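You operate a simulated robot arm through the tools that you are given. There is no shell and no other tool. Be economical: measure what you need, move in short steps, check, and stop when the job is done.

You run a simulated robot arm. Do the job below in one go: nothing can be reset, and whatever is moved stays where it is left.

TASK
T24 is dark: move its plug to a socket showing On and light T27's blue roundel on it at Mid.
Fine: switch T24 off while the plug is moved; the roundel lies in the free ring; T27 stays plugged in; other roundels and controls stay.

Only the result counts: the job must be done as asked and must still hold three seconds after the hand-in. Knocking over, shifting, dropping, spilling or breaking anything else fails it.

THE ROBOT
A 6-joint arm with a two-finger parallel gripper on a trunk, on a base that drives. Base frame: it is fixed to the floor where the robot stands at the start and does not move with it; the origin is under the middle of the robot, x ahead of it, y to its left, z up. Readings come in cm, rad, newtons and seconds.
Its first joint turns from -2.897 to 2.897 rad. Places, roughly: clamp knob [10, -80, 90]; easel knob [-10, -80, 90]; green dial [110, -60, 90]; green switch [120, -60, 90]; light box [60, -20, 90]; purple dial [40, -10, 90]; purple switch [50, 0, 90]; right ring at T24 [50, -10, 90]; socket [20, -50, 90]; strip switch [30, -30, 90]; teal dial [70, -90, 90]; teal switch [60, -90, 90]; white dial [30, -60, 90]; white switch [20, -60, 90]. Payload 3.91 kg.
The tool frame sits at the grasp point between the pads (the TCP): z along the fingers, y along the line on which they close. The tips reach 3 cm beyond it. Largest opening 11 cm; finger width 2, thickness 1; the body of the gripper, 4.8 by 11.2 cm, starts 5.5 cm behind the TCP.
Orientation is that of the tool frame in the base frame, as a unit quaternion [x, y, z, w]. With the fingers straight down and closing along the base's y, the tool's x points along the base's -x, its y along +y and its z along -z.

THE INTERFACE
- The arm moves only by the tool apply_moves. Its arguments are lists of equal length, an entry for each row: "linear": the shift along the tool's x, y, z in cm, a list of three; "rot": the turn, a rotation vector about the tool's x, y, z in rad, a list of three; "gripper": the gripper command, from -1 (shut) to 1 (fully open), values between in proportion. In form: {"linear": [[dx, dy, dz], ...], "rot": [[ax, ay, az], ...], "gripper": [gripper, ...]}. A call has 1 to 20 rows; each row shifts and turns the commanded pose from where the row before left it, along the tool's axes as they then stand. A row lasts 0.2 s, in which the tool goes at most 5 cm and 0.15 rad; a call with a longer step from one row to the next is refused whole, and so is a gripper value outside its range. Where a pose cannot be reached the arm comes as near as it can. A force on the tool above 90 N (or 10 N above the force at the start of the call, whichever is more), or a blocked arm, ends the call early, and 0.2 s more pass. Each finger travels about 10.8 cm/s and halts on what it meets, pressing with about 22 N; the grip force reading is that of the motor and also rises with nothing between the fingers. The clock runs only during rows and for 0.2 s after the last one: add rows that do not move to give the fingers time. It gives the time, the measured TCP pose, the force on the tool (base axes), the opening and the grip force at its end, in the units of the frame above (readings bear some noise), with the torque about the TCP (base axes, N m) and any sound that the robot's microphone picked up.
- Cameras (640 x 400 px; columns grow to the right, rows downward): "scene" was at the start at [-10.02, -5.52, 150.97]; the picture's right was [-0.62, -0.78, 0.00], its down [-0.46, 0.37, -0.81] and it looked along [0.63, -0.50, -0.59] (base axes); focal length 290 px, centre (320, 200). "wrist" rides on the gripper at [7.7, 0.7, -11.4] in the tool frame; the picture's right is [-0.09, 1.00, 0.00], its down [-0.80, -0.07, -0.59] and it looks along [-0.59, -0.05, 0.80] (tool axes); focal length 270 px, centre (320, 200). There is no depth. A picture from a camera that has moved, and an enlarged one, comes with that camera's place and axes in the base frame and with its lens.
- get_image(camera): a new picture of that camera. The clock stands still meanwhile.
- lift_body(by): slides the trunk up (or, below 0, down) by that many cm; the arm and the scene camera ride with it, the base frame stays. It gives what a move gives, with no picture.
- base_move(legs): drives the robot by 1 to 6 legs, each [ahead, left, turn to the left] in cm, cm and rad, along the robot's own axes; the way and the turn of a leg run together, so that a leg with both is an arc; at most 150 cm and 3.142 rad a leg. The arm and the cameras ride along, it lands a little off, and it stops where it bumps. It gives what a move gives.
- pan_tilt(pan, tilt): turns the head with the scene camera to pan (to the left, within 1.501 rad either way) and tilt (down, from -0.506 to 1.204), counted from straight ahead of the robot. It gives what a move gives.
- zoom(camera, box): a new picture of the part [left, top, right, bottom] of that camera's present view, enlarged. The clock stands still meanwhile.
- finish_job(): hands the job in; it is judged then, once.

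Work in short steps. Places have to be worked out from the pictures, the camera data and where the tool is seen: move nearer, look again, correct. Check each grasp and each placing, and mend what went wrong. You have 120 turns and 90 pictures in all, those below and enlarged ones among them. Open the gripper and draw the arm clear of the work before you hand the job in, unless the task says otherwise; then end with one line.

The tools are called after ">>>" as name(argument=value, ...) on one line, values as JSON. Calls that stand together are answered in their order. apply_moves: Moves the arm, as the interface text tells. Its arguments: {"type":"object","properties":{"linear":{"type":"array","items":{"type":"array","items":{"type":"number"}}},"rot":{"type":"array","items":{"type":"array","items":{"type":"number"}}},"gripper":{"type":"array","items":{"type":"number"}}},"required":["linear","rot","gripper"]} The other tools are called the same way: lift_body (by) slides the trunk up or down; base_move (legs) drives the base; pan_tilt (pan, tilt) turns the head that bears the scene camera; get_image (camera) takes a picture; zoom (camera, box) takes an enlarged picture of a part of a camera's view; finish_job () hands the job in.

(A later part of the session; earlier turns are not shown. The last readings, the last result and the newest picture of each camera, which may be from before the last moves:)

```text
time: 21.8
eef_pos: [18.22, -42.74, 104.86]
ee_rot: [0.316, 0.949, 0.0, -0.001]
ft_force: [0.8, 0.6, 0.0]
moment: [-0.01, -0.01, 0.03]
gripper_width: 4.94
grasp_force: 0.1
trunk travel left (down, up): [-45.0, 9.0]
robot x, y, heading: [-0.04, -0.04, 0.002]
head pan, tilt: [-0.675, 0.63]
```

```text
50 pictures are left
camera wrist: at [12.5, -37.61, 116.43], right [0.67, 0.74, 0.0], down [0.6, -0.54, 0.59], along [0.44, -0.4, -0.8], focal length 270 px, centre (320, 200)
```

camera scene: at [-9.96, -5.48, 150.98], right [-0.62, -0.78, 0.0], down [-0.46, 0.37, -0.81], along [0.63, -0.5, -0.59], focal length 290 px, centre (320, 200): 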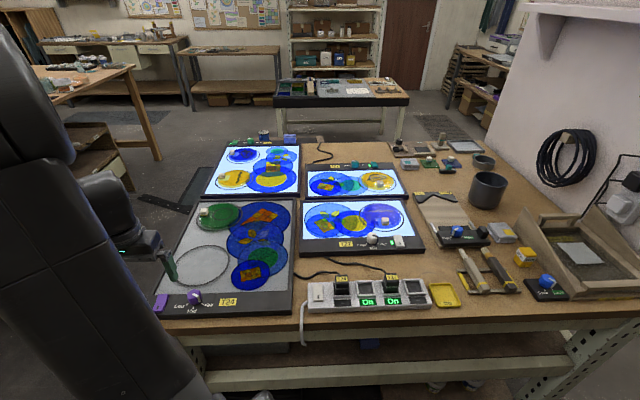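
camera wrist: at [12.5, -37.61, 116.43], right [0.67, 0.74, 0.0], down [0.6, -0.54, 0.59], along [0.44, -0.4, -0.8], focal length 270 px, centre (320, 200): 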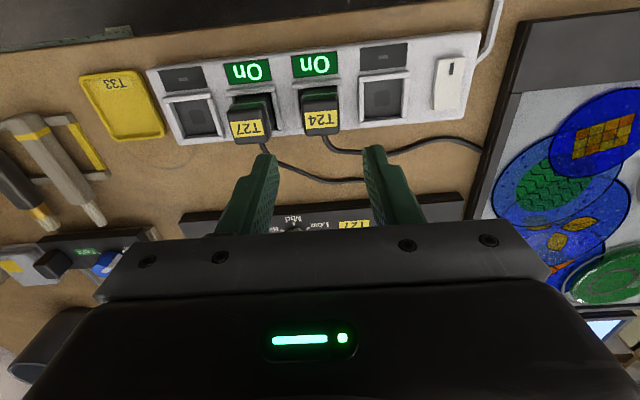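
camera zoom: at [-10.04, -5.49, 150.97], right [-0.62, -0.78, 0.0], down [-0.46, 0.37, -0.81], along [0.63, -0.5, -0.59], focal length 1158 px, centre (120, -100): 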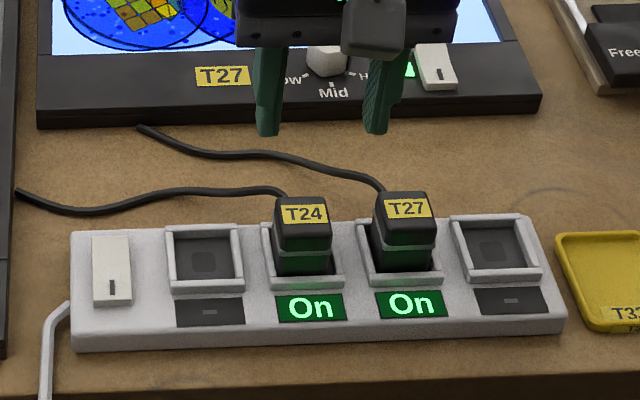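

Both plugs are seated in On sockets. Next I'll move above T27's blue roundel, with the gripper wide open, to measure its handle and disc.

>>> apply_moves(linear=[[-3.8, -1.4, -0.4], [-3.8, -1.4, -0.4], [-3.8, -1.4, -0.4], [-3.8, -1.4, -0.4], [-3.8, -1.4, -0.4], [-3.8, -1.4, -0.4], [-3.8, -1.4, -0.4]], rot=[[0, 0, 0], [0, 0, 0], [0, 0, 0], [0, 0, 0], [0, 0, 0], [0, 0, 0], [0, 0, 0]], gripper=[1, 1, 1, 1, 1, 1, 1])

>>> get_image(camera="wrist")

>>> zoom(camera="wrist", box=[224, 40, 416, 160])

```text
time: 23.4
eef_pos: [34.07, -66.49, 107.05]
ee_rot: [0.316, 0.949, 0.0, -0.002]
ft_force: [0.4, -0.9, -0.7]
moment: [-0.03, 0.0, 0.0]
gripper_width: 10.98
grasp_force: 0.0
trunk travel left (down, up): [-45.0, 9.0]
robot x, y, heading: [-0.11, 0.16, 0.001]
head pan, tilt: [-0.675, 0.63]
```

```text
49 pictures are left
camera wrist: at [28.27, -61.46, 118.57], right [0.67, 0.74, 0.0], down [0.6, -0.54, 0.59], along [0.44, -0.4, -0.81], focal length 270 px, centre (320, 200)
```

wrist: 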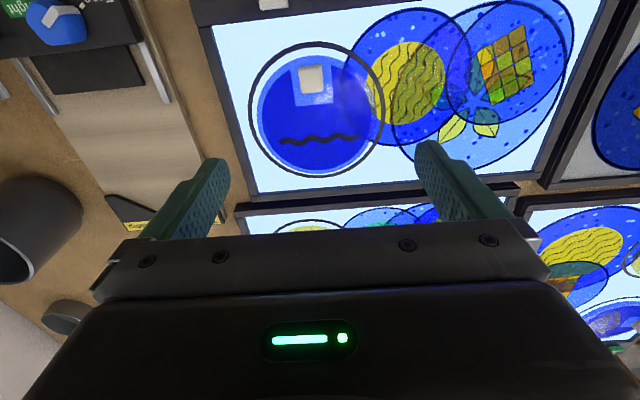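

```text
3.33 times, centred on (320, 100) of wrist
camera zoom: at [28.27, -61.46, 118.57], right [0.67, 0.74, 0.0], down [0.6, -0.54, 0.59], along [0.44, -0.4, -0.81], focal length 901 px, centre (320, 533)
```

zoom: 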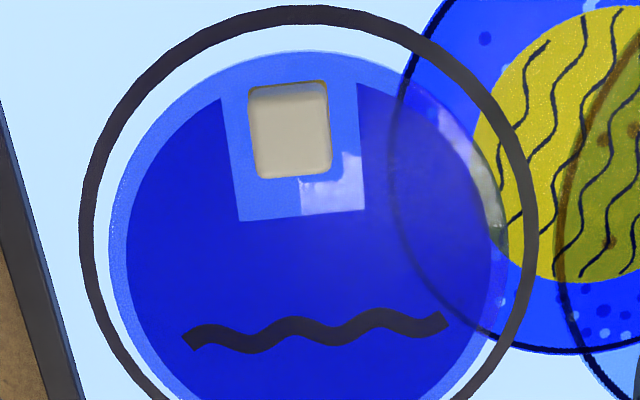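

The roundel is about 13.3 cm across, and its handle at (32.2, -66.3) sits about 5 cm toward the front from the disc centre. I'll move above the handle with a 5 cm opening and check.

>>> apply_moves(linear=[[0.8, -0.44, 2.5], [0.8, -0.44, 2.5], [0, 0, 3.5], [0, 0, 0]], rot=[[0, 0, 0], [0, 0, 0], [0, 0, 0], [0, 0, 0]], gripper=[-0.1, -0.1, -0.1, -0.1])

>>> get_image(camera="wrist")

>>> zoom(camera="scene", box=[330, 170, 442, 240])

```text
time: 24.4
eef_pos: [32.17, -66.28, 98.67]
ee_rot: [0.316, 0.949, -0.001, 0.0]
ft_force: [-0.6, -0.4, 0.3]
moment: [0.01, 0.03, 0.0]
gripper_width: 4.94
grasp_force: 0.2
trunk travel left (down, up): [-45.0, 9.0]
robot x, y, heading: [-0.49, -0.11, -0.001]
head pan, tilt: [-0.675, 0.63]
```

```text
47 pictures are left
camera wrist: at [26.43, -61.2, 110.34], right [0.67, 0.74, 0.0], down [0.6, -0.54, 0.59], along [0.44, -0.4, -0.8], focal length 270 px, centre (320, 200)
```

wrist: 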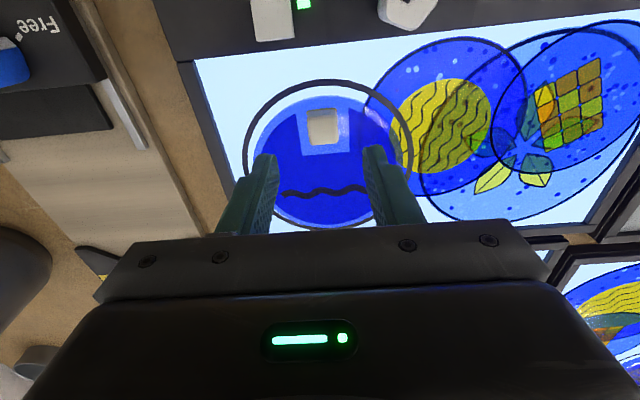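

```text
5.71 times, centred on (386, 205) of scene
camera zoom: at [-10.0, -5.55, 150.98], right [-0.62, -0.78, 0.0], down [-0.46, 0.37, -0.81], along [0.63, -0.5, -0.59], focal length 1655 px, centre (-57, 171)
```

zoom: 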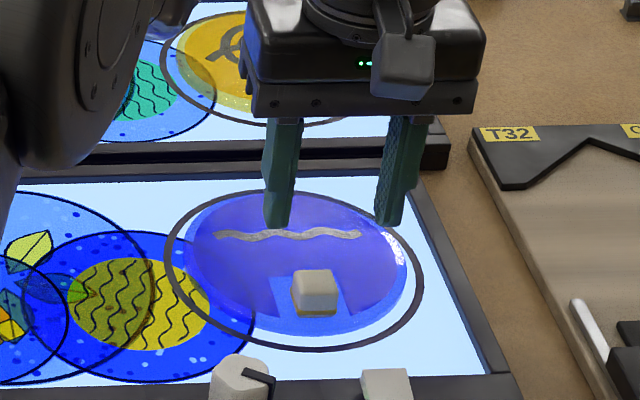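

The handle is well centred. I'll descend to TCP z≈92.5 and close.

>>> apply_moves(linear=[[0, 0.05, 3], [0, 0, 2], [0, 0, 1.1]], rot=[[0, 0, 0], [0, 0, 0], [0, 0, 0]], gripper=[-0.1, -0.1, -0.1])

>>> get_image(camera="wrist")

>>> zoom(camera="scene", box=[330, 170, 442, 240])

```text
time: 25.2
eef_pos: [32.16, -66.02, 92.83]
ee_rot: [0.316, 0.949, -0.003, 0.002]
ft_force: [0.9, -1.0, 15.5]
moment: [0.27, -0.23, -0.1]
gripper_width: 4.94
grasp_force: 0.1
trunk travel left (down, up): [-45.0, 9.0]
robot x, y, heading: [0.11, -0.07, -0.002]
head pan, tilt: [-0.675, 0.63]
```

```text
45 pictures are left
camera wrist: at [26.4, -61.0, 104.41], right [0.67, 0.74, 0.0], down [0.6, -0.53, 0.6], along [0.44, -0.4, -0.8], focal length 270 px, centre (320, 200)
```

wrist: 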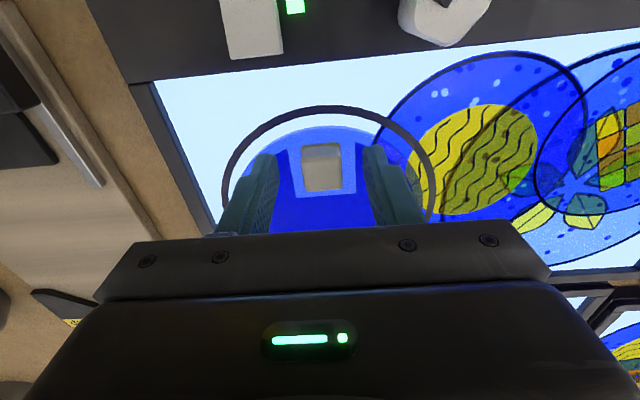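

```text
5.71 times, centred on (386, 205) of scene
camera zoom: at [-10.07, -5.4, 151.01], right [-0.62, -0.78, 0.0], down [-0.46, 0.37, -0.81], along [0.63, -0.5, -0.59], focal length 1655 px, centre (-57, 171)
```

zoom: 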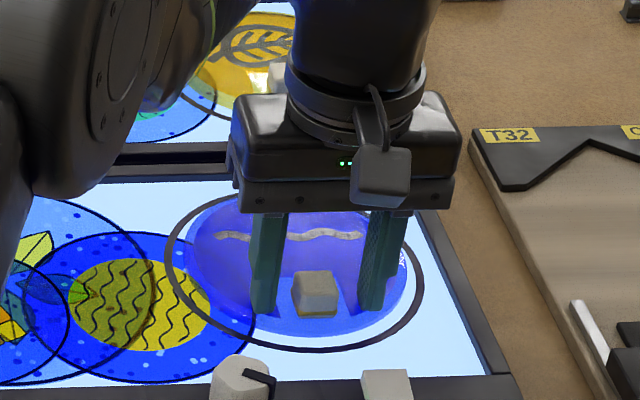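

The tips just touched the roundel at z≈89.8, with 15 N. I'll raise 0.3 cm, then close on the handle.

>>> apply_moves(linear=[[0, 0, -0.35], [0, 0, 0], [0, 0, 0], [0, 0, 0], [0, 0, 0]], rot=[[0, 0, 0], [0, 0, 0], [0, 0, 0], [0, 0, 0], [0, 0, 0]], gripper=[-0.1, -0.1, -1, -1, -1])

```text
time: 26.4
eef_pos: [32.01, -66.24, 92.86]
ee_rot: [0.316, 0.949, -0.001, -0.001]
ft_force: [-0.2, 0.9, 2.5]
moment: [0.0, 0.1, -0.02]
gripper_width: 2.16
grasp_force: 21.8
trunk travel left (down, up): [-45.0, 9.0]
robot x, y, heading: [-0.36, 0.19, 0.002]
head pan, tilt: [-0.675, 0.63]
```

The handle is gripped at 2.16 cm. I'll lift slowly and check.

>>> apply_moves(linear=[[0, 0, -0.7], [0, 0, -1], [0, 0, -1.5], [0, 0, -2]], rot=[[0, 0, 0], [0, 0, 0], [0, 0, 0], [0, 0, 0]], gripper=[-1, -1, -1, -1])

>>> get_image(camera="wrist")

>>> zoom(camera="scene", box=[330, 150, 458, 230])

```text
time: 27.4
eef_pos: [32.21, -66.12, 98.14]
ee_rot: [0.315, 0.949, 0.0, 0.0]
ft_force: [0.5, 0.3, -1.2]
moment: [0.06, 0.03, -0.01]
gripper_width: 2.16
grasp_force: 22.7
trunk travel left (down, up): [-45.0, 9.0]
robot x, y, heading: [-0.05, -0.11, -0.001]
head pan, tilt: [-0.675, 0.63]
```

```text
43 pictures are left
camera wrist: at [26.4, -61.03, 109.75], right [0.67, 0.74, 0.0], down [0.6, -0.54, 0.59], along [0.44, -0.4, -0.8], focal length 270 px, centre (320, 200)
```

wrist: 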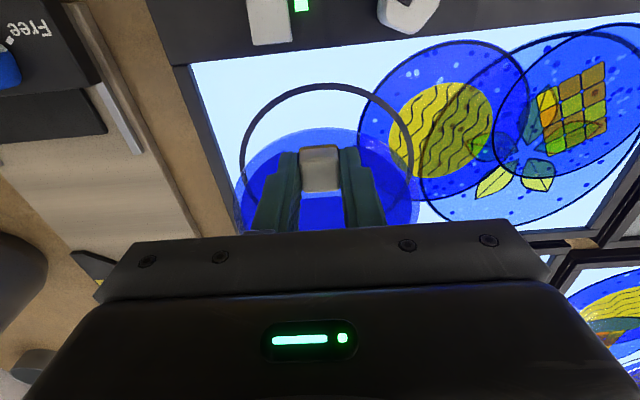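

```text
5.00 times, centred on (394, 190) of scene
camera zoom: at [-10.02, -5.52, 150.97], right [-0.62, -0.78, 0.0], down [-0.46, 0.37, -0.81], along [0.63, -0.5, -0.59], focal length 1448 px, centre (-50, 250)
```

zoom: 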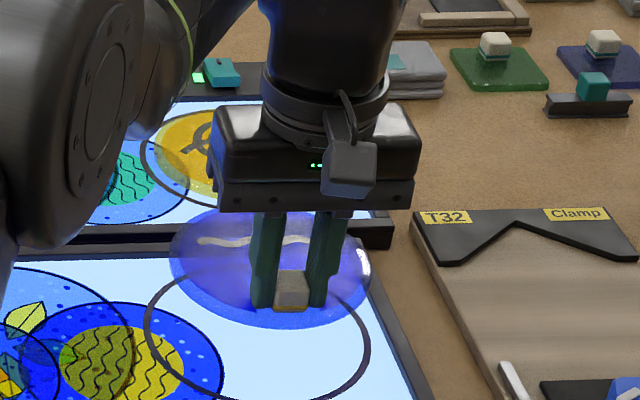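

The roundel is held level. I'll raise it and carry it high toward T24, keeping the ring visible ahead of the wrist camera.

>>> apply_moves(linear=[[0, 0, -3], [0, 0, -3.8], [0, 0, -3.8], [0, 0, -3.8], [0, 0, -3.8], [0, 0, -3.8], [1.12, 3.87, 0], [1.12, 3.87, 0], [1.12, 3.87, 0], [1.12, 3.87, 0], [1.12, 3.87, 0], [1.12, 3.87, 0], [1.12, 3.87, 0], [1.12, 3.87, 0], [1.12, 3.87, 0], [1.12, 3.87, 0], [1.12, 3.87, 0], [1.12, 3.87, 0], [1.12, 3.87, 0], [1.12, 3.87, 0]], rot=[[0, 0, 0], [0, 0, 0], [0, 0, 0], [0, 0, 0], [0, 0, 0], [0, 0, 0], [0, 0, 0], [0, 0, 0], [0, 0, 0], [0, 0, 0], [0, 0, 0], [0, 0, 0], [0, 0, 0], [0, 0, 0], [0, 0, 0], [0, 0, 0], [0, 0, 0], [0, 0, 0], [0, 0, 0], [0, 0, 0]], gripper=[-1, -1, -1, -1, -1, -1, -1, -1, -1, -1, -1, -1, -1, -1, -1, -1, -1, -1, -1, -1])

>>> get_image(camera="wrist")

>>> get_image(camera="scene")

```text
time: 31.6
eef_pos: [51.8, -12.95, 118.98]
ee_rot: [0.317, 0.948, 0.0, 0.001]
ft_force: [1.4, 0.4, -2.2]
moment: [0.01, 0.04, -0.01]
gripper_width: 2.12
grasp_force: 22.1
out of reach, approached as far as the arm can: row 6
trunk travel left (down, up): [-45.0, 9.0]
robot x, y, heading: [0.24, -0.17, -0.002]
head pan, tilt: [-0.675, 0.63]
```

```text
41 pictures are left
camera wrist: at [46.16, -7.88, 130.57], right [0.67, 0.74, 0.0], down [0.6, -0.54, 0.59], along [0.44, -0.4, -0.8], focal length 270 px, centre (320, 200)
```

wrist: 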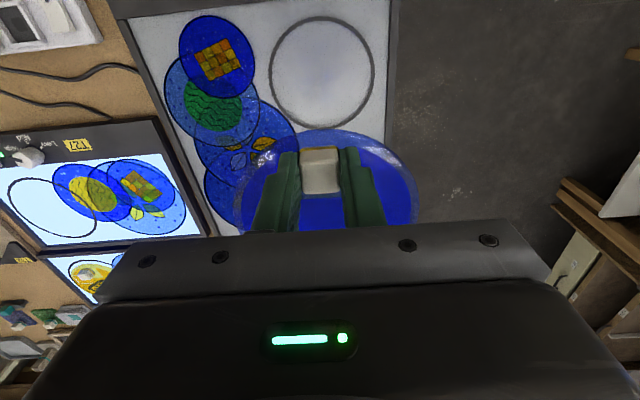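

```text
40 pictures are left
camera scene: at [-9.98, -5.46, 150.98], right [-0.62, -0.78, 0.0], down [-0.46, 0.37, -0.81], along [0.63, -0.5, -0.59], focal length 290 px, centre (320, 200)
```

scene: 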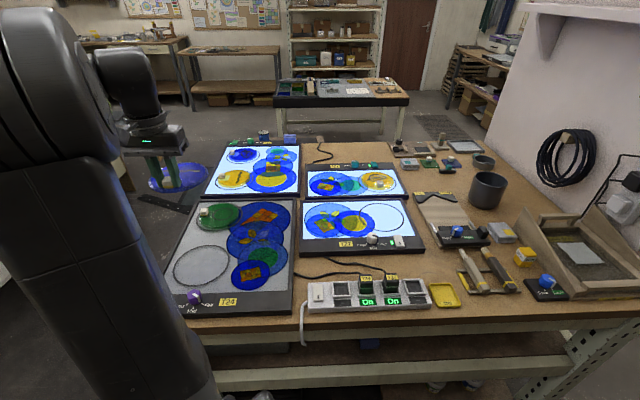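

The ring is fully visible. I'll zoom in to measure it precisely.

>>> zoom(camera="wrist", box=[240, 5, 416, 115])

>>> zoom(camera="wrist", box=[232, 110, 440, 240])

>>> zoom(camera="scene", box=[150, 230, 262, 300])

```text
3.64 times, centred on (328, 60) of wrist
camera zoom: at [46.16, -7.88, 130.57], right [0.67, 0.74, 0.0], down [0.6, -0.54, 0.59], along [0.44, -0.4, -0.8], focal length 983 px, centre (291, 709)
```

zoom: 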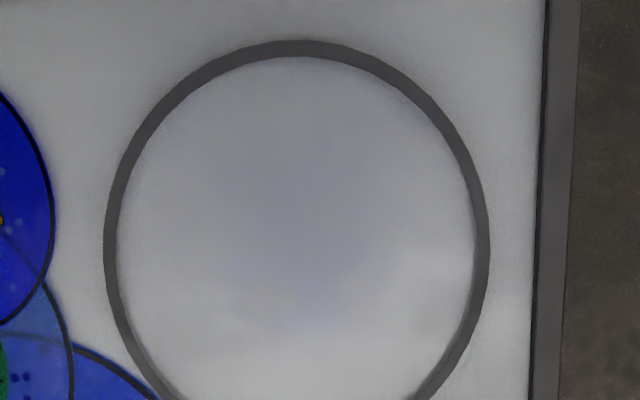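

```text
3.08 times, centred on (336, 175) of wrist
camera zoom: at [46.16, -7.88, 130.57], right [0.67, 0.74, 0.0], down [0.6, -0.54, 0.59], along [0.44, -0.4, -0.8], focal length 832 px, centre (271, 277)
```

zoom: 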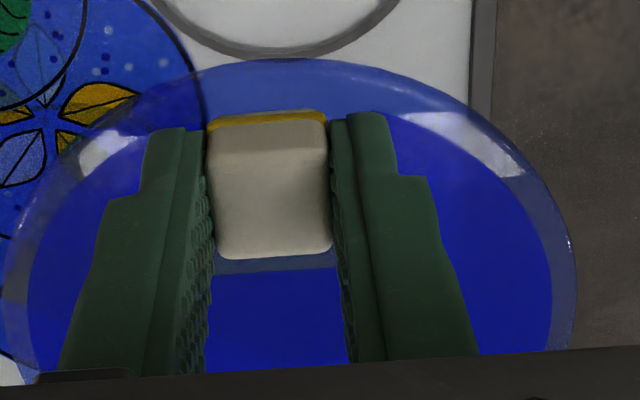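

```text
5.71 times, centred on (206, 265) of scene
camera zoom: at [-9.98, -5.46, 150.98], right [-0.62, -0.78, 0.0], down [-0.46, 0.37, -0.81], along [0.63, -0.5, -0.59], focal length 1655 px, centre (971, -171)
```

zoom: 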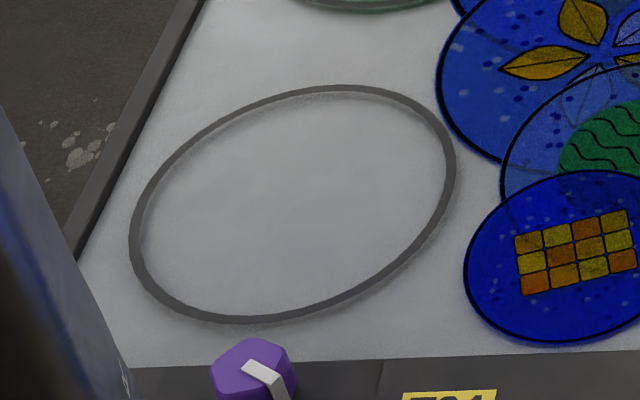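

The ring centre is about 1.4 cm ahead of the TCP and 0.27 cm toward +y, and the held disc's centre is about 4.95 cm ahead. I'll shift by (3.6, 0.24) and lower to about z=98.

>>> apply_moves(linear=[[1.8, 0.12, 0], [1.8, 0.12, 0], [0, 0, 3.5], [0, 0, 3.5], [0, 0, 3.5], [0, 0, 3.5], [0, 0, 3.5], [0, 0, 3.3], [0, 0, 0]], rot=[[0, 0, 0], [0, 0, 0], [0, 0, 0], [0, 0, 0], [0, 0, 0], [0, 0, 0], [0, 0, 0], [0, 0, 0], [0, 0, 0]], gripper=[-1, -1, -1, -1, -1, -1, -1, -1, -1])

>>> get_image(camera="wrist")

>>> zoom(camera="scene", box=[134, 220, 278, 310])

```text
time: 33.6
eef_pos: [49.12, -10.79, 98.13]
ee_rot: [0.317, 0.949, 0.0, -0.001]
ft_force: [0.1, 0.1, -0.8]
moment: [0.04, 0.07, 0.01]
gripper_width: 2.13
grasp_force: 21.9
trunk travel left (down, up): [-45.0, 9.0]
robot x, y, heading: [-0.18, 0.25, 0.003]
head pan, tilt: [-0.675, 0.63]
```

```text
36 pictures are left
camera wrist: at [43.37, -5.66, 109.67], right [0.67, 0.74, 0.0], down [0.6, -0.54, 0.59], along [0.44, -0.4, -0.8], focal length 270 px, centre (320, 200)
```

wrist: 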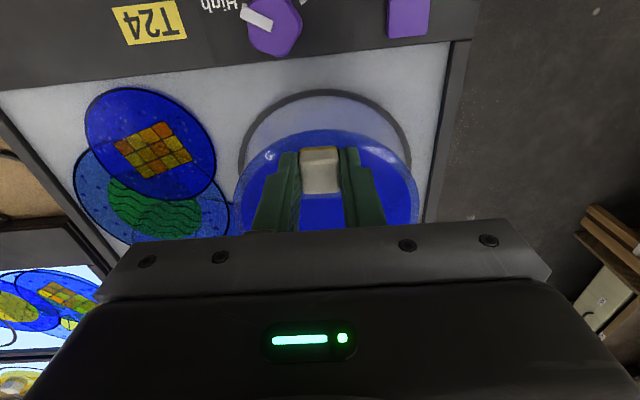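

```text
4.44 times, centred on (206, 265) of scene
camera zoom: at [-10.0, -5.52, 150.98], right [-0.62, -0.78, 0.0], down [-0.46, 0.37, -0.81], along [0.63, -0.5, -0.59], focal length 1287 px, centre (827, -89)
```

zoom: 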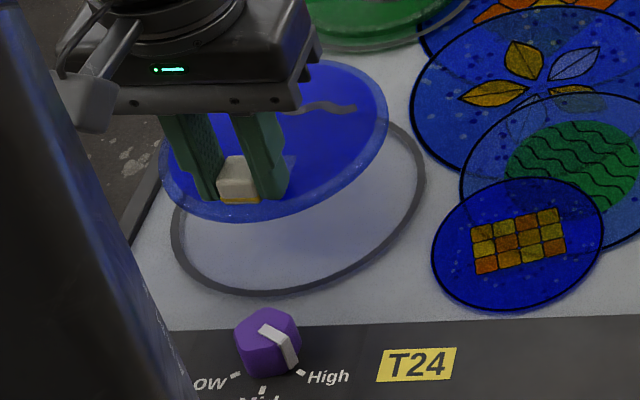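

Nearly aligned; the disc may sit about 0.3 cm toward the front. I'll lower closer and measure the gaps.

>>> apply_moves(linear=[[-0.15, 0, 2], [0, 0, 1.8], [0, 0, 0]], rot=[[0, 0, 0], [0, 0, 0], [0, 0, 0]], gripper=[-1, -1, -1])

>>> zoom(camera="wrist", box=[208, 80, 448, 230])

>>> zoom(camera="scene", box=[134, 220, 278, 310])

```text
time: 34.4
eef_pos: [49.21, -10.75, 94.24]
ee_rot: [0.316, 0.949, 0.001, 0.0]
ft_force: [-0.2, -0.5, -0.8]
moment: [0.02, 0.0, 0.0]
gripper_width: 2.16
grasp_force: 22.2
trunk travel left (down, up): [-45.0, 9.0]
robot x, y, heading: [-0.5, 0.26, 0.002]
head pan, tilt: [-0.675, 0.63]
```

```text
2.67 times, centred on (328, 155) of wrist
camera zoom: at [43.47, -5.69, 105.83], right [0.67, 0.74, 0.0], down [0.6, -0.54, 0.59], along [0.44, -0.4, -0.8], focal length 721 px, centre (299, 320)
```

zoom: 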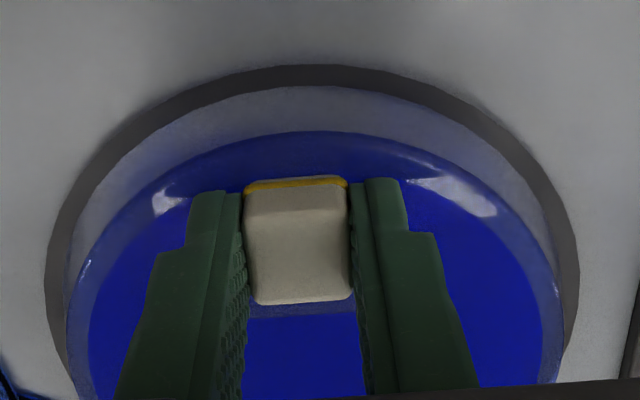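

```text
4.44 times, centred on (206, 265) of scene
camera zoom: at [-10.01, -5.51, 150.98], right [-0.62, -0.78, 0.0], down [-0.46, 0.37, -0.81], along [0.63, -0.5, -0.59], focal length 1287 px, centre (827, -89)
```

zoom: 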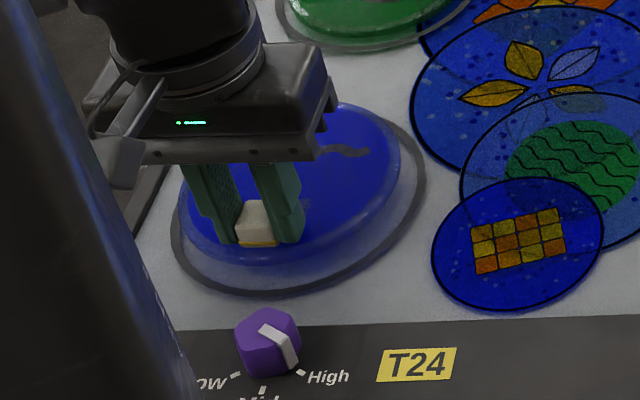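

The disc and ring centres agree within about 0.1 cm. I'll lower to touch down.

>>> apply_moves(linear=[[-0.08, -0.03, 0.7], [0, 0, 0.4], [0, 0, 0.2], [0, 0, 0.1]], rot=[[0, 0, 0], [0, 0, 0], [0, 0, 0], [0, 0, 0]], gripper=[-1, -1, -1, -1])

```text
time: 35.4
eef_pos: [49.22, -10.87, 92.9]
ee_rot: [0.317, 0.949, 0.0, -0.001]
ft_force: [0.5, -0.2, -0.3]
moment: [0.04, 0.02, 0.0]
gripper_width: 2.12
grasp_force: 22.4
trunk travel left (down, up): [-45.0, 9.0]
robot x, y, heading: [0.04, -0.03, -0.0]
head pan, tilt: [-0.675, 0.63]
```

No contact yet. I'll continue in 0.1 to 0.15 cm steps.

>>> apply_moves(linear=[[0, 0, 0.15], [0, 0, 0.12], [0, 0, 0.1]], rot=[[0, 0, 0], [0, 0, 0], [0, 0, 0]], gripper=[-1, -1, -1])

```text
time: 36.2
eef_pos: [49.31, -10.76, 92.78]
ee_rot: [0.316, 0.949, 0.0, 0.002]
ft_force: [-1.6, 0.3, 39.4]
moment: [0.16, 0.51, -0.05]
gripper_width: 2.12
grasp_force: 22.0
trunk travel left (down, up): [-45.0, 9.0]
robot x, y, heading: [-0.18, -0.07, -0.002]
head pan, tilt: [-0.675, 0.63]
```

Touchdown, with 39 N of reaction. I'll relieve the pressure, open to 5 cm and rise straight up.

>>> apply_moves(linear=[[0, 0, -0.25], [0, 0, 0], [0, 0, 0], [0, 0, -2], [0, 0, -4], [0, 0, -4]], rot=[[0, 0, 0], [0, 0, 0], [0, 0, 0], [0, 0, 0], [0, 0, 0], [0, 0, 0]], gripper=[-1, -0.1, -0.1, -0.1, -0.1, -0.1])

>>> get_image(camera="wrist")

>>> zoom(camera="scene", box=[134, 220, 278, 310])

```text
time: 37.6
eef_pos: [49.35, -10.76, 102.84]
ee_rot: [0.317, 0.948, 0.001, 0.0]
ft_force: [0.1, 0.2, 0.0]
moment: [0.01, 0.06, -0.01]
gripper_width: 4.97
grasp_force: 0.0
trunk travel left (down, up): [-45.0, 9.0]
robot x, y, heading: [-0.5, -0.13, 0.001]
head pan, tilt: [-0.675, 0.63]
```

```text
32 pictures are left
camera wrist: at [43.66, -5.62, 114.39], right [0.67, 0.74, 0.0], down [0.6, -0.54, 0.59], along [0.44, -0.4, -0.8], focal length 270 px, centre (320, 200)
```

wrist: 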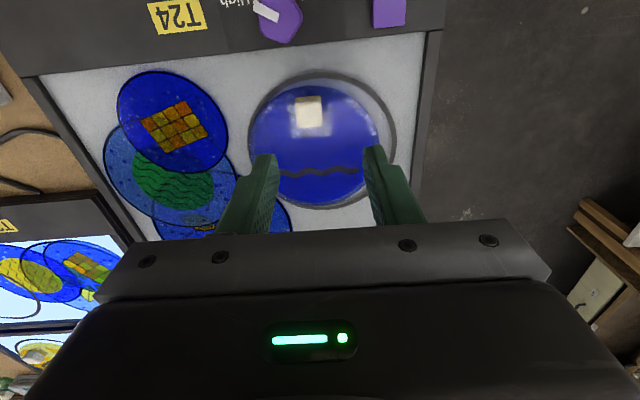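

```text
4.44 times, centred on (206, 265) of scene
camera zoom: at [-10.06, -5.51, 150.96], right [-0.62, -0.78, 0.0], down [-0.46, 0.37, -0.81], along [0.63, -0.5, -0.59], focal length 1287 px, centre (827, -89)
```

zoom: 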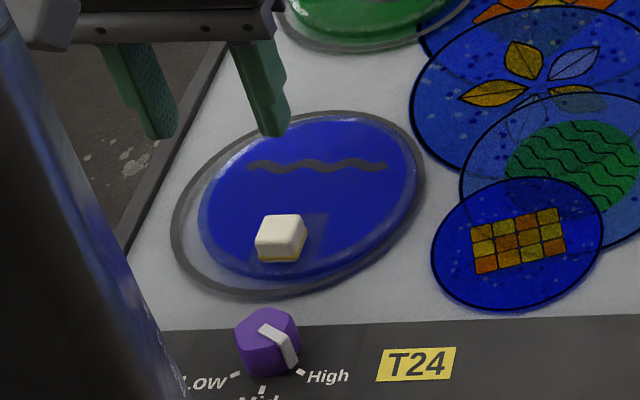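

The roundel sits in the ring but shifted toward -y on release. I'll zoom to measure the gap.

>>> zoom(camera="wrist", box=[232, 60, 424, 180])

```text
3.33 times, centred on (328, 120) of wrist
camera zoom: at [43.66, -5.62, 114.39], right [0.67, 0.74, 0.0], down [0.6, -0.54, 0.59], along [0.44, -0.4, -0.8], focal length 901 px, centre (293, 467)
```

zoom: 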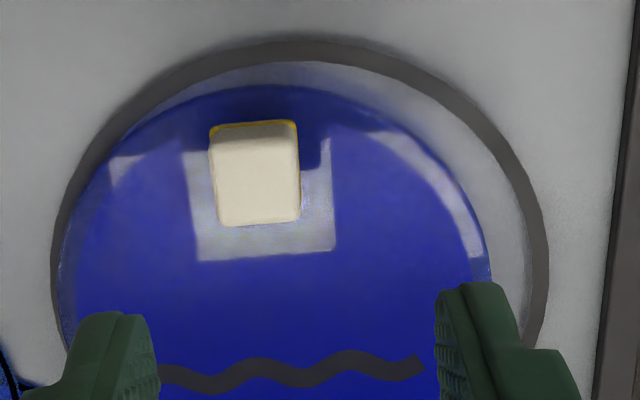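

The disc needs about +0.75 cm along y, and the fore-aft position is fine. I'll descend around the handle centred on the ring and close to just over the handle width, so the finger nudges it into place without pinching.

>>> apply_moves(linear=[[0.2, -0.05, 3.5], [0, 0, 3.5], [0, 0, 2.0], [0, 0, 0.6], [0, 0, 0]], rot=[[0, 0, 0], [0, 0, 0], [0, 0, 0], [0, 0, 0], [0, 0, 0]], gripper=[-0.1, -0.1, -0.1, -0.1, -0.1])

>>> zoom(camera="wrist", box=[208, 80, 448, 230])

```text
time: 38.8
eef_pos: [49.3, -10.78, 93.23]
ee_rot: [0.317, 0.948, 0.0, 0.0]
ft_force: [0.1, 0.2, -0.8]
moment: [0.03, 0.0, 0.0]
gripper_width: 4.95
grasp_force: 0.1
trunk travel left (down, up): [-45.0, 9.0]
robot x, y, heading: [0.12, -0.18, 0.004]
head pan, tilt: [-0.675, 0.63]
```

```text
2.67 times, centred on (328, 155) of wrist
camera zoom: at [43.53, -5.69, 104.84], right [0.67, 0.74, 0.0], down [0.6, -0.54, 0.59], along [0.44, -0.4, -0.8], focal length 721 px, centre (299, 320)
```

zoom: 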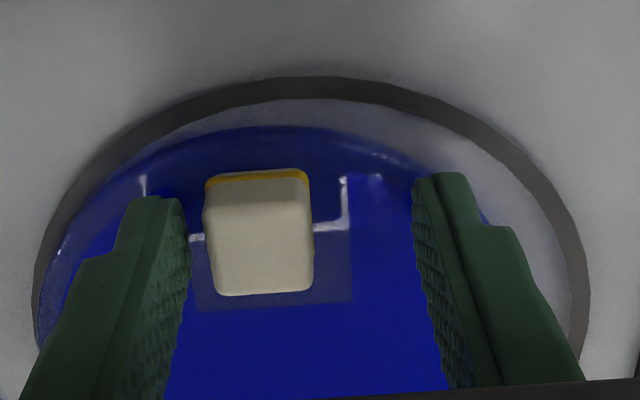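

The handle is off toward the left finger, as expected. I'll close gradually to 2.35 cm.

>>> apply_moves(linear=[[0, 0, 0], [0, 0, 0], [0, 0, 0], [0, 0, 0], [0, 0, 0]], rot=[[0, 0, 0], [0, 0, 0], [0, 0, 0], [0, 0, 0], [0, 0, 0]], gripper=[-0.3, -0.4, -0.5, -0.575, -0.575])

>>> zoom(camera="wrist", box=[208, 80, 448, 230])

```text
time: 40.0
eef_pos: [49.21, -10.79, 93.22]
ee_rot: [0.317, 0.948, 0.0, 0.0]
ft_force: [-0.8, -0.1, -0.1]
moment: [0.03, -0.02, 0.0]
gripper_width: 2.35
grasp_force: 0.1
trunk travel left (down, up): [-45.0, 9.0]
robot x, y, heading: [0.04, -0.0, 0.0]
head pan, tilt: [-0.675, 0.63]
```

```text
2.67 times, centred on (328, 155) of wrist
camera zoom: at [43.54, -5.69, 104.86], right [0.67, 0.74, 0.0], down [0.6, -0.54, 0.59], along [0.44, -0.4, -0.8], focal length 721 px, centre (299, 320)
```

zoom: 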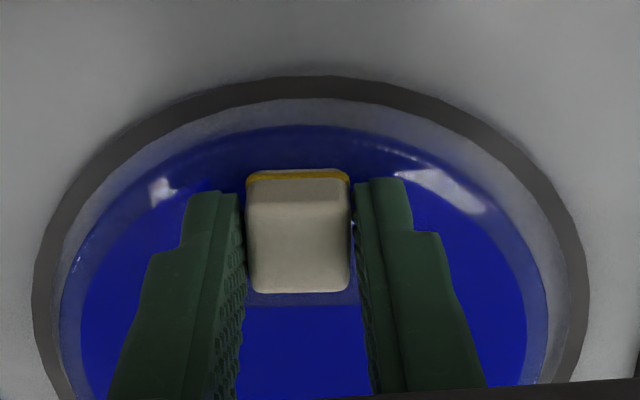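

Now it's nearly centred, with 6 px (about 0.15 cm) left over. I'll nudge +y by 0.15, then open slowly and rise.

>>> apply_moves(linear=[[0, 0.17, 0], [0, 0, 0], [0, -0.1, 0], [0, 0, 0], [0, 0, 0], [0, 0, -2], [0, 0, -4], [0, 0, -4]], rot=[[0, 0, 0], [0, 0, 0], [0, 0, 0], [0, 0, 0], [0, 0, 0], [0, 0, 0], [0, 0, 0], [0, 0, 0]], gripper=[-0.575, -0.575, -0.575, -0.4, -0.1, -0.1, -0.1, -0.1])

>>> zoom(camera="wrist", box=[232, 60, 424, 180])

>>> zoom(camera="scene", box=[134, 220, 278, 310])

```text
time: 41.8
eef_pos: [49.08, -10.79, 103.36]
ee_rot: [0.317, 0.949, 0.0, 0.0]
ft_force: [-1.0, 0.4, 0.5]
moment: [-0.04, -0.04, -0.04]
gripper_width: 4.98
grasp_force: 0.1
trunk travel left (down, up): [-45.0, 9.0]
robot x, y, heading: [-0.31, -0.09, 0.004]
head pan, tilt: [-0.675, 0.63]
```

```text
3.33 times, centred on (328, 120) of wrist
camera zoom: at [43.3, -5.65, 114.95], right [0.67, 0.74, 0.0], down [0.6, -0.54, 0.59], along [0.44, -0.4, -0.8], focal length 901 px, centre (293, 467)
```

zoom: 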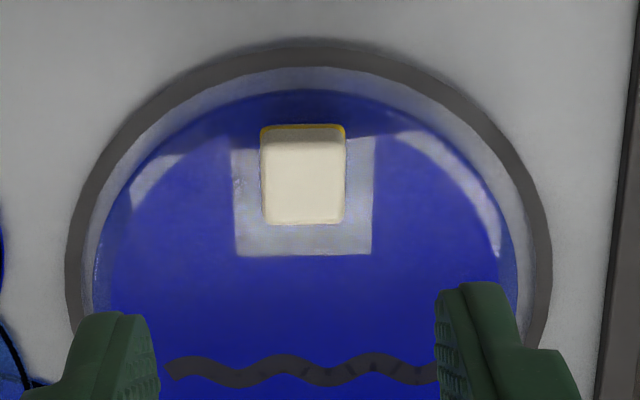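

```text
4.44 times, centred on (206, 265) of scene
camera zoom: at [-10.06, -5.51, 150.97], right [-0.62, -0.78, 0.0], down [-0.46, 0.37, -0.81], along [0.63, -0.5, -0.59], focal length 1287 px, centre (827, -89)
```

zoom: 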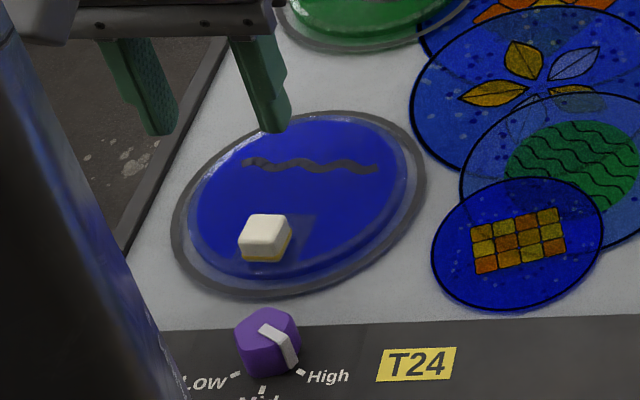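

The roundel is well centred in the ring. Next is the dial, so I'll move above it and look.

>>> apply_moves(linear=[[3.4, -1, 0], [3.4, -1.1, 0], [0, 0, 2]], rot=[[0, 0, 0], [0, 0, 0], [0, 0, 0]], gripper=[0.2, 0.2, 0.2])

>>> zoom(camera="wrist", box=[224, 50, 416, 170])

```text
time: 42.6
eef_pos: [42.51, -8.26, 101.15]
ee_rot: [0.315, 0.949, 0.0, 0.0]
ft_force: [0.4, -0.2, 0.5]
moment: [0.02, 0.01, 0.01]
gripper_width: 6.6
grasp_force: 0.1
trunk travel left (down, up): [-45.0, 9.0]
robot x, y, heading: [-0.3, 0.13, 0.0]
head pan, tilt: [-0.675, 0.63]
```

```text
3.33 times, centred on (320, 110) of wrist
camera zoom: at [36.74, -3.18, 112.76], right [0.67, 0.74, 0.0], down [0.6, -0.54, 0.59], along [0.44, -0.4, -0.8], focal length 901 px, centre (320, 500)
```

zoom: 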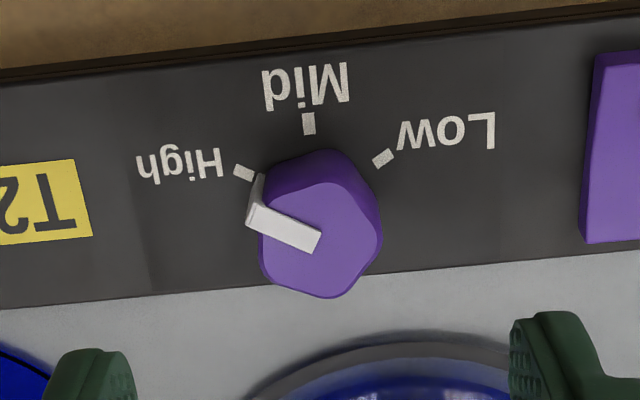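

The knob is a pentagon about 2.9 cm wide, and Mid is about 65° clockwise. I'll turn the gripper -36° to grip a flat and the opposite vertex, clear of the pointer, then descend.

>>> apply_moves(linear=[[0, -0.12, 0], [0, 0, 0], [0, 0, 0], [0, 0, 0], [0, 0, 0], [0, 0, 2.5], [0, 0, 2.5]], rot=[[0, 0, -0.126], [0, 0, -0.126], [0, 0, -0.126], [0, 0, -0.126], [0, 0, -0.126], [0, 0, 0], [0, 0, 0]], gripper=[0, 0, 0, 0, 0, 0, 0])

>>> get_image(camera="wrist")

>>> zoom(camera="scene", box=[130, 250, 258, 330])

```text
time: 44.2
eef_pos: [42.58, -8.26, 96.08]
ee_rot: [0.006, 1.0, 0.0, 0.0]
ft_force: [0.9, -0.4, 0.4]
moment: [-0.02, -0.03, 0.0]
gripper_width: 5.49
grasp_force: 0.0
trunk travel left (down, up): [-45.0, 9.0]
robot x, y, heading: [-0.05, -0.15, 0.003]
head pan, tilt: [-0.675, 0.63]
```

```text
24 pictures are left
camera wrist: at [34.91, -7.58, 107.66], right [0.1, 0.99, 0.0], down [0.8, -0.08, 0.59], along [0.59, -0.06, -0.8], focal length 270 px, centre (320, 200)
```

wrist: 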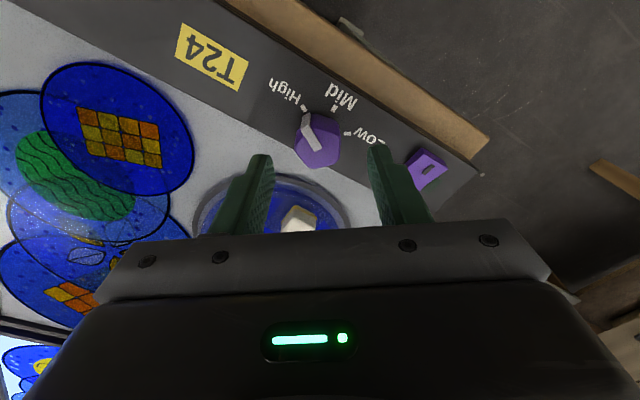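

```text
5.00 times, centred on (194, 290) of scene
camera zoom: at [-9.97, -5.51, 150.98], right [-0.62, -0.78, 0.0], down [-0.46, 0.37, -0.81], along [0.63, -0.5, -0.59], focal length 1448 px, centre (950, -250)
```

zoom: 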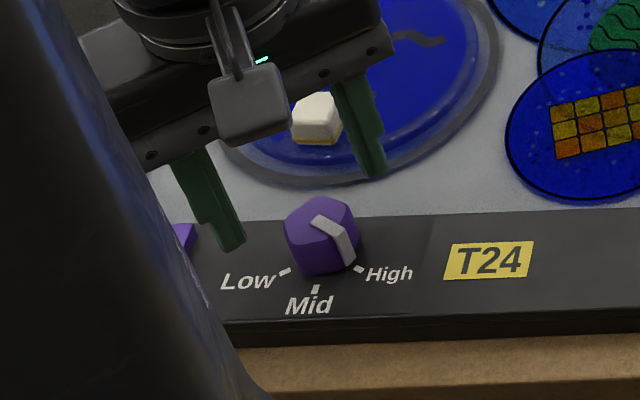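

The knob is centred between the fingers. I'll descend to TCP z≈92.7.

>>> apply_moves(linear=[[0.12, 0.07, 1.5], [0, 0, 1.2], [0, 0, 0.7]], rot=[[0, 0, 0], [0, 0, 0], [0, 0, 0]], gripper=[0, 0, 0])

>>> zoom(camera="wrist", box=[208, 80, 448, 230])

```text
time: 45.0
eef_pos: [42.46, -8.34, 92.78]
ee_rot: [0.006, 1.0, 0.0, 0.0]
ft_force: [-0.2, -0.5, -0.2]
moment: [-0.03, -0.02, 0.02]
gripper_width: 5.5
grasp_force: 0.1
trunk travel left (down, up): [-45.0, 9.0]
robot x, y, heading: [-0.24, -0.21, 0.0]
head pan, tilt: [-0.675, 0.63]
```

```text
2.67 times, centred on (328, 155) of wrist
camera zoom: at [34.7, -7.59, 104.35], right [0.1, 0.99, 0.0], down [0.8, -0.08, 0.59], along [0.59, -0.06, -0.8], focal length 721 px, centre (299, 320)
```

zoom: 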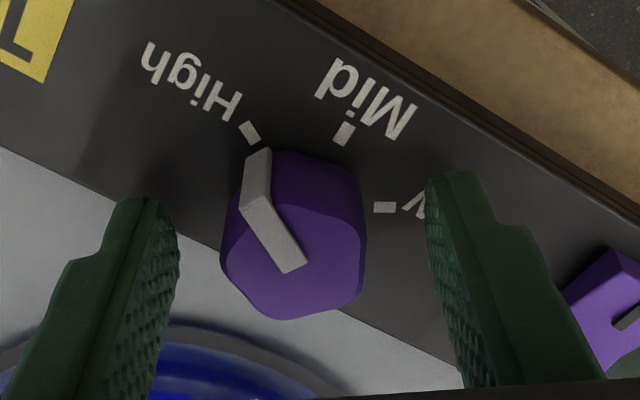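

Aligned: the right finger faces a flat and the left finger a vertex. Closing on the knob now.

>>> apply_moves(linear=[[0, 0, 0], [0, 0, 0], [0, 0, 0], [0, 0, 0]], rot=[[0, 0, 0], [0, 0, 0], [0, 0, 0], [0, 0, 0]], gripper=[-0.4, -1, -1, -1])

>>> zoom(camera="wrist", box=[208, 80, 448, 230])

```text
time: 46.0
eef_pos: [42.42, -8.43, 92.74]
ee_rot: [0.006, 1.0, 0.0, 0.001]
ft_force: [-0.5, -4.8, -4.9]
moment: [-0.65, -0.28, -0.06]
gripper_width: 2.93
grasp_force: 44.9
trunk travel left (down, up): [-45.0, 9.0]
robot x, y, heading: [0.19, -0.06, 0.003]
head pan, tilt: [-0.675, 0.63]
```

```text
2.67 times, centred on (328, 155) of wrist
camera zoom: at [34.71, -7.64, 104.35], right [0.1, 0.99, 0.0], down [0.8, -0.08, 0.59], along [0.59, -0.06, -0.8], focal length 721 px, centre (299, 320)
```

zoom: 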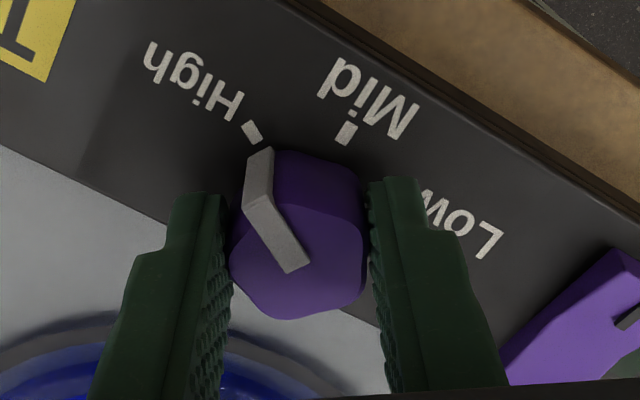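

Gripped at 2.93 cm with small side forces. I'll turn clockwise (positive tool z) by about 1.0 rad, then check.

>>> apply_moves(linear=[[0, 0, 0], [0, 0, 0], [0, 0, 0], [0, 0, 0], [0, 0, 0], [0, 0, 0], [0, 0, 0], [0, 0, 0]], rot=[[0, 0, 0.13], [0, 0, 0.13], [0, 0, 0.13], [0, 0, 0.13], [0, 0, 0.13], [0, 0, 0.13], [0, 0, 0.13], [0, 0, 0.13]], gripper=[-1, -1, -1, -1, -1, -1, -1, -1])

>>> zoom(camera="wrist", box=[208, 80, 448, 230])

>>> zoom(camera="scene", box=[130, 250, 258, 330])

```text
time: 47.8
eef_pos: [42.4, -8.37, 92.69]
ee_rot: [0.504, 0.864, 0.001, 0.001]
ft_force: [12.4, -1.5, 9.2]
moment: [0.0, 0.24, 0.01]
gripper_width: 2.97
grasp_force: 45.1
trunk travel left (down, up): [-45.0, 9.0]
robot x, y, heading: [-0.22, -0.04, 0.001]
head pan, tilt: [-0.675, 0.63]
```

```text
2.67 times, centred on (328, 155) of wrist
camera zoom: at [39.21, -1.32, 104.33], right [0.91, 0.41, 0.0], down [0.33, -0.73, 0.6], along [0.25, -0.54, -0.8], focal length 721 px, centre (299, 320)
```

zoom: 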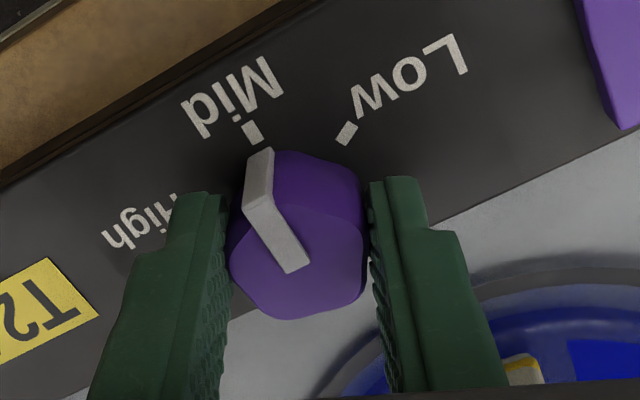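

```text
5.00 times, centred on (194, 290) of scene
camera zoom: at [-9.91, -5.51, 150.99], right [-0.62, -0.78, 0.0], down [-0.46, 0.37, -0.81], along [0.63, -0.5, -0.59], focal length 1448 px, centre (950, -250)
```

zoom: 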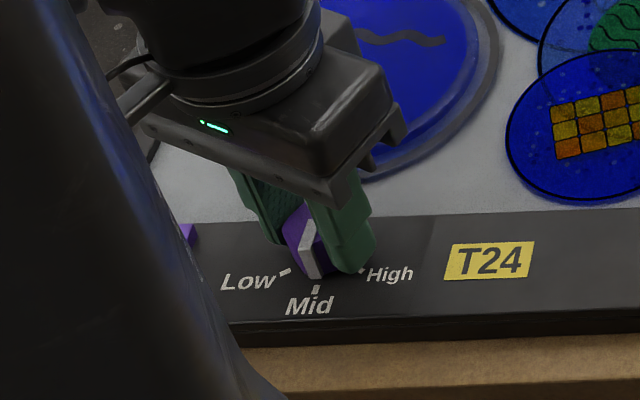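

The Mid mark now sits exactly where High sat relative to the pointer, so the dial is at Mid (60°). I'll open and rise.

>>> apply_moves(linear=[[0, 0, 0], [0, 0, 0], [0, 0, 0], [0, 0, -2], [0, 0, -4], [0, 0, -3]], rot=[[0, 0, 0], [0, 0, 0], [0, 0, 0], [0, 0, 0], [0, 0, 0], [0, 0, 0]], gripper=[-0.1, 0, 0, 0, 0, 0])

>>> zoom(camera="wrist", box=[208, 20, 448, 170])

```text
time: 49.2
eef_pos: [42.14, -8.31, 101.85]
ee_rot: [0.502, 0.865, 0.0, 0.0]
ft_force: [0.8, -0.6, -0.9]
moment: [-0.03, 0.01, 0.01]
gripper_width: 5.51
grasp_force: 0.0
trunk travel left (down, up): [-45.0, 9.0]
robot x, y, heading: [0.29, 0.33, 0.003]
head pan, tilt: [-0.675, 0.63]
```

```text
2.67 times, centred on (328, 95) of wrist
camera zoom: at [38.91, -1.35, 113.38], right [0.91, 0.42, 0.0], down [0.33, -0.73, 0.59], along [0.25, -0.54, -0.8], focal length 721 px, centre (299, 480)
```

zoom: 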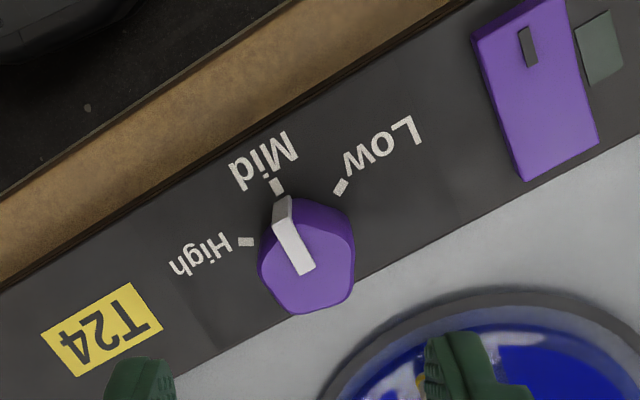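

The dial reads Mid. I'll realign the yaw, close the fingers and hover over the front half of the T24 switch to press it on.

>>> apply_moves(linear=[[0, 0, 0], [0, 0, 0], [0, 0, 0], [0.93, 4, 0], [0.93, 4, 0], [0, 0, 3], [0, 0, 3.5]], rot=[[0, 0, -0.137], [0, 0, -0.137], [0, 0, -0.136], [0, 0, 0], [0, 0, 0], [0, 0, 0], [0, 0, 0]], gripper=[-1, -1, -1, -1, -1, -1, -1])

>>> zoom(camera="wrist", box=[224, 60, 416, 180])

>>> zoom(camera="scene", box=[130, 250, 258, 330])

```text
time: 50.8
eef_pos: [45.69, -0.78, 95.27]
ee_rot: [0.316, 0.949, 0.0, 0.0]
ft_force: [0.2, -0.4, 0.3]
moment: [-0.02, 0.0, 0.0]
gripper_width: 0.0
grasp_force: 22.1
trunk travel left (down, up): [-45.0, 9.0]
robot x, y, heading: [0.1, -0.31, 0.001]
head pan, tilt: [-0.675, 0.63]
```

```text
3.33 times, centred on (320, 120) of wrist
camera zoom: at [39.93, 4.32, 106.86], right [0.67, 0.74, 0.0], down [0.6, -0.54, 0.59], along [0.44, -0.4, -0.8], focal length 901 px, centre (320, 467)
```

zoom: 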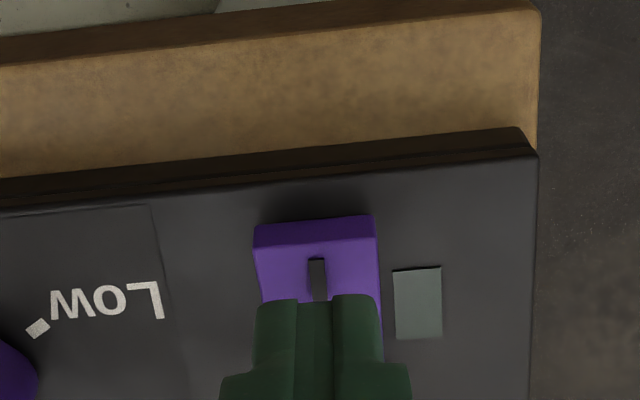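

```text
5.00 times, centred on (194, 290) of scene
camera zoom: at [-9.97, -5.52, 150.98], right [-0.62, -0.78, 0.0], down [-0.46, 0.37, -0.81], along [0.63, -0.5, -0.59], focal length 1448 px, centre (950, -250)
```

zoom: 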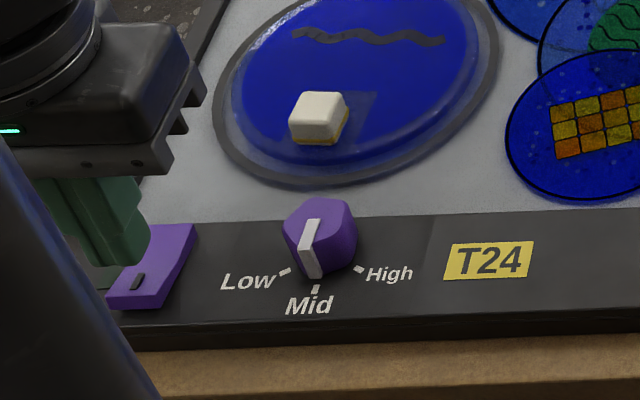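

The tips are lined up laterally. I'll shift 0.4 cm forward and press down.

>>> apply_moves(linear=[[0.4, 0, 0.8], [0, 0, 0.5], [0, 0, 0.2], [0, 0, 0.2], [0, 0, 0.2], [0, 0, 0.2]], rot=[[0, 0, 0], [0, 0, 0], [0, 0, 0], [0, 0, 0], [0, 0, 0], [0, 0, 0]], gripper=[-1, -1, -1, -1, -1, -1])

>>> get_image(camera="scene")

```text
time: 52.2
eef_pos: [45.4, -0.62, 93.28]
ee_rot: [0.315, 0.949, 0.0, 0.001]
ft_force: [-0.3, 0.2, 9.5]
moment: [-0.02, -0.05, 0.0]
gripper_width: 0.01
grasp_force: 21.8
trunk travel left (down, up): [-45.0, 9.0]
robot x, y, heading: [-0.33, 0.13, 0.002]
head pan, tilt: [-0.675, 0.63]
```

```text
15 pictures are left
camera scene: at [-10.09, -5.5, 150.99], right [-0.62, -0.78, 0.0], down [-0.46, 0.37, -0.81], along [0.63, -0.5, -0.59], focal length 290 px, centre (320, 200)
```

scene: 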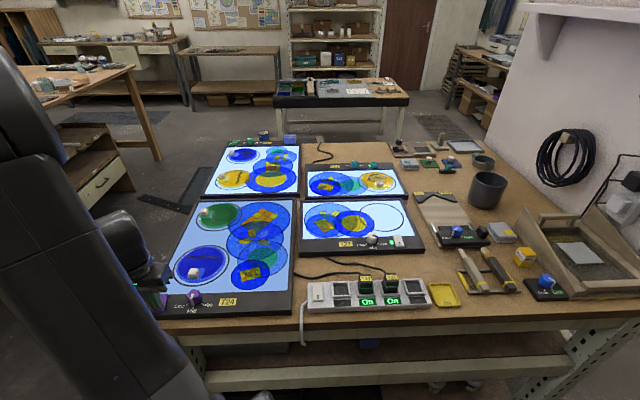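

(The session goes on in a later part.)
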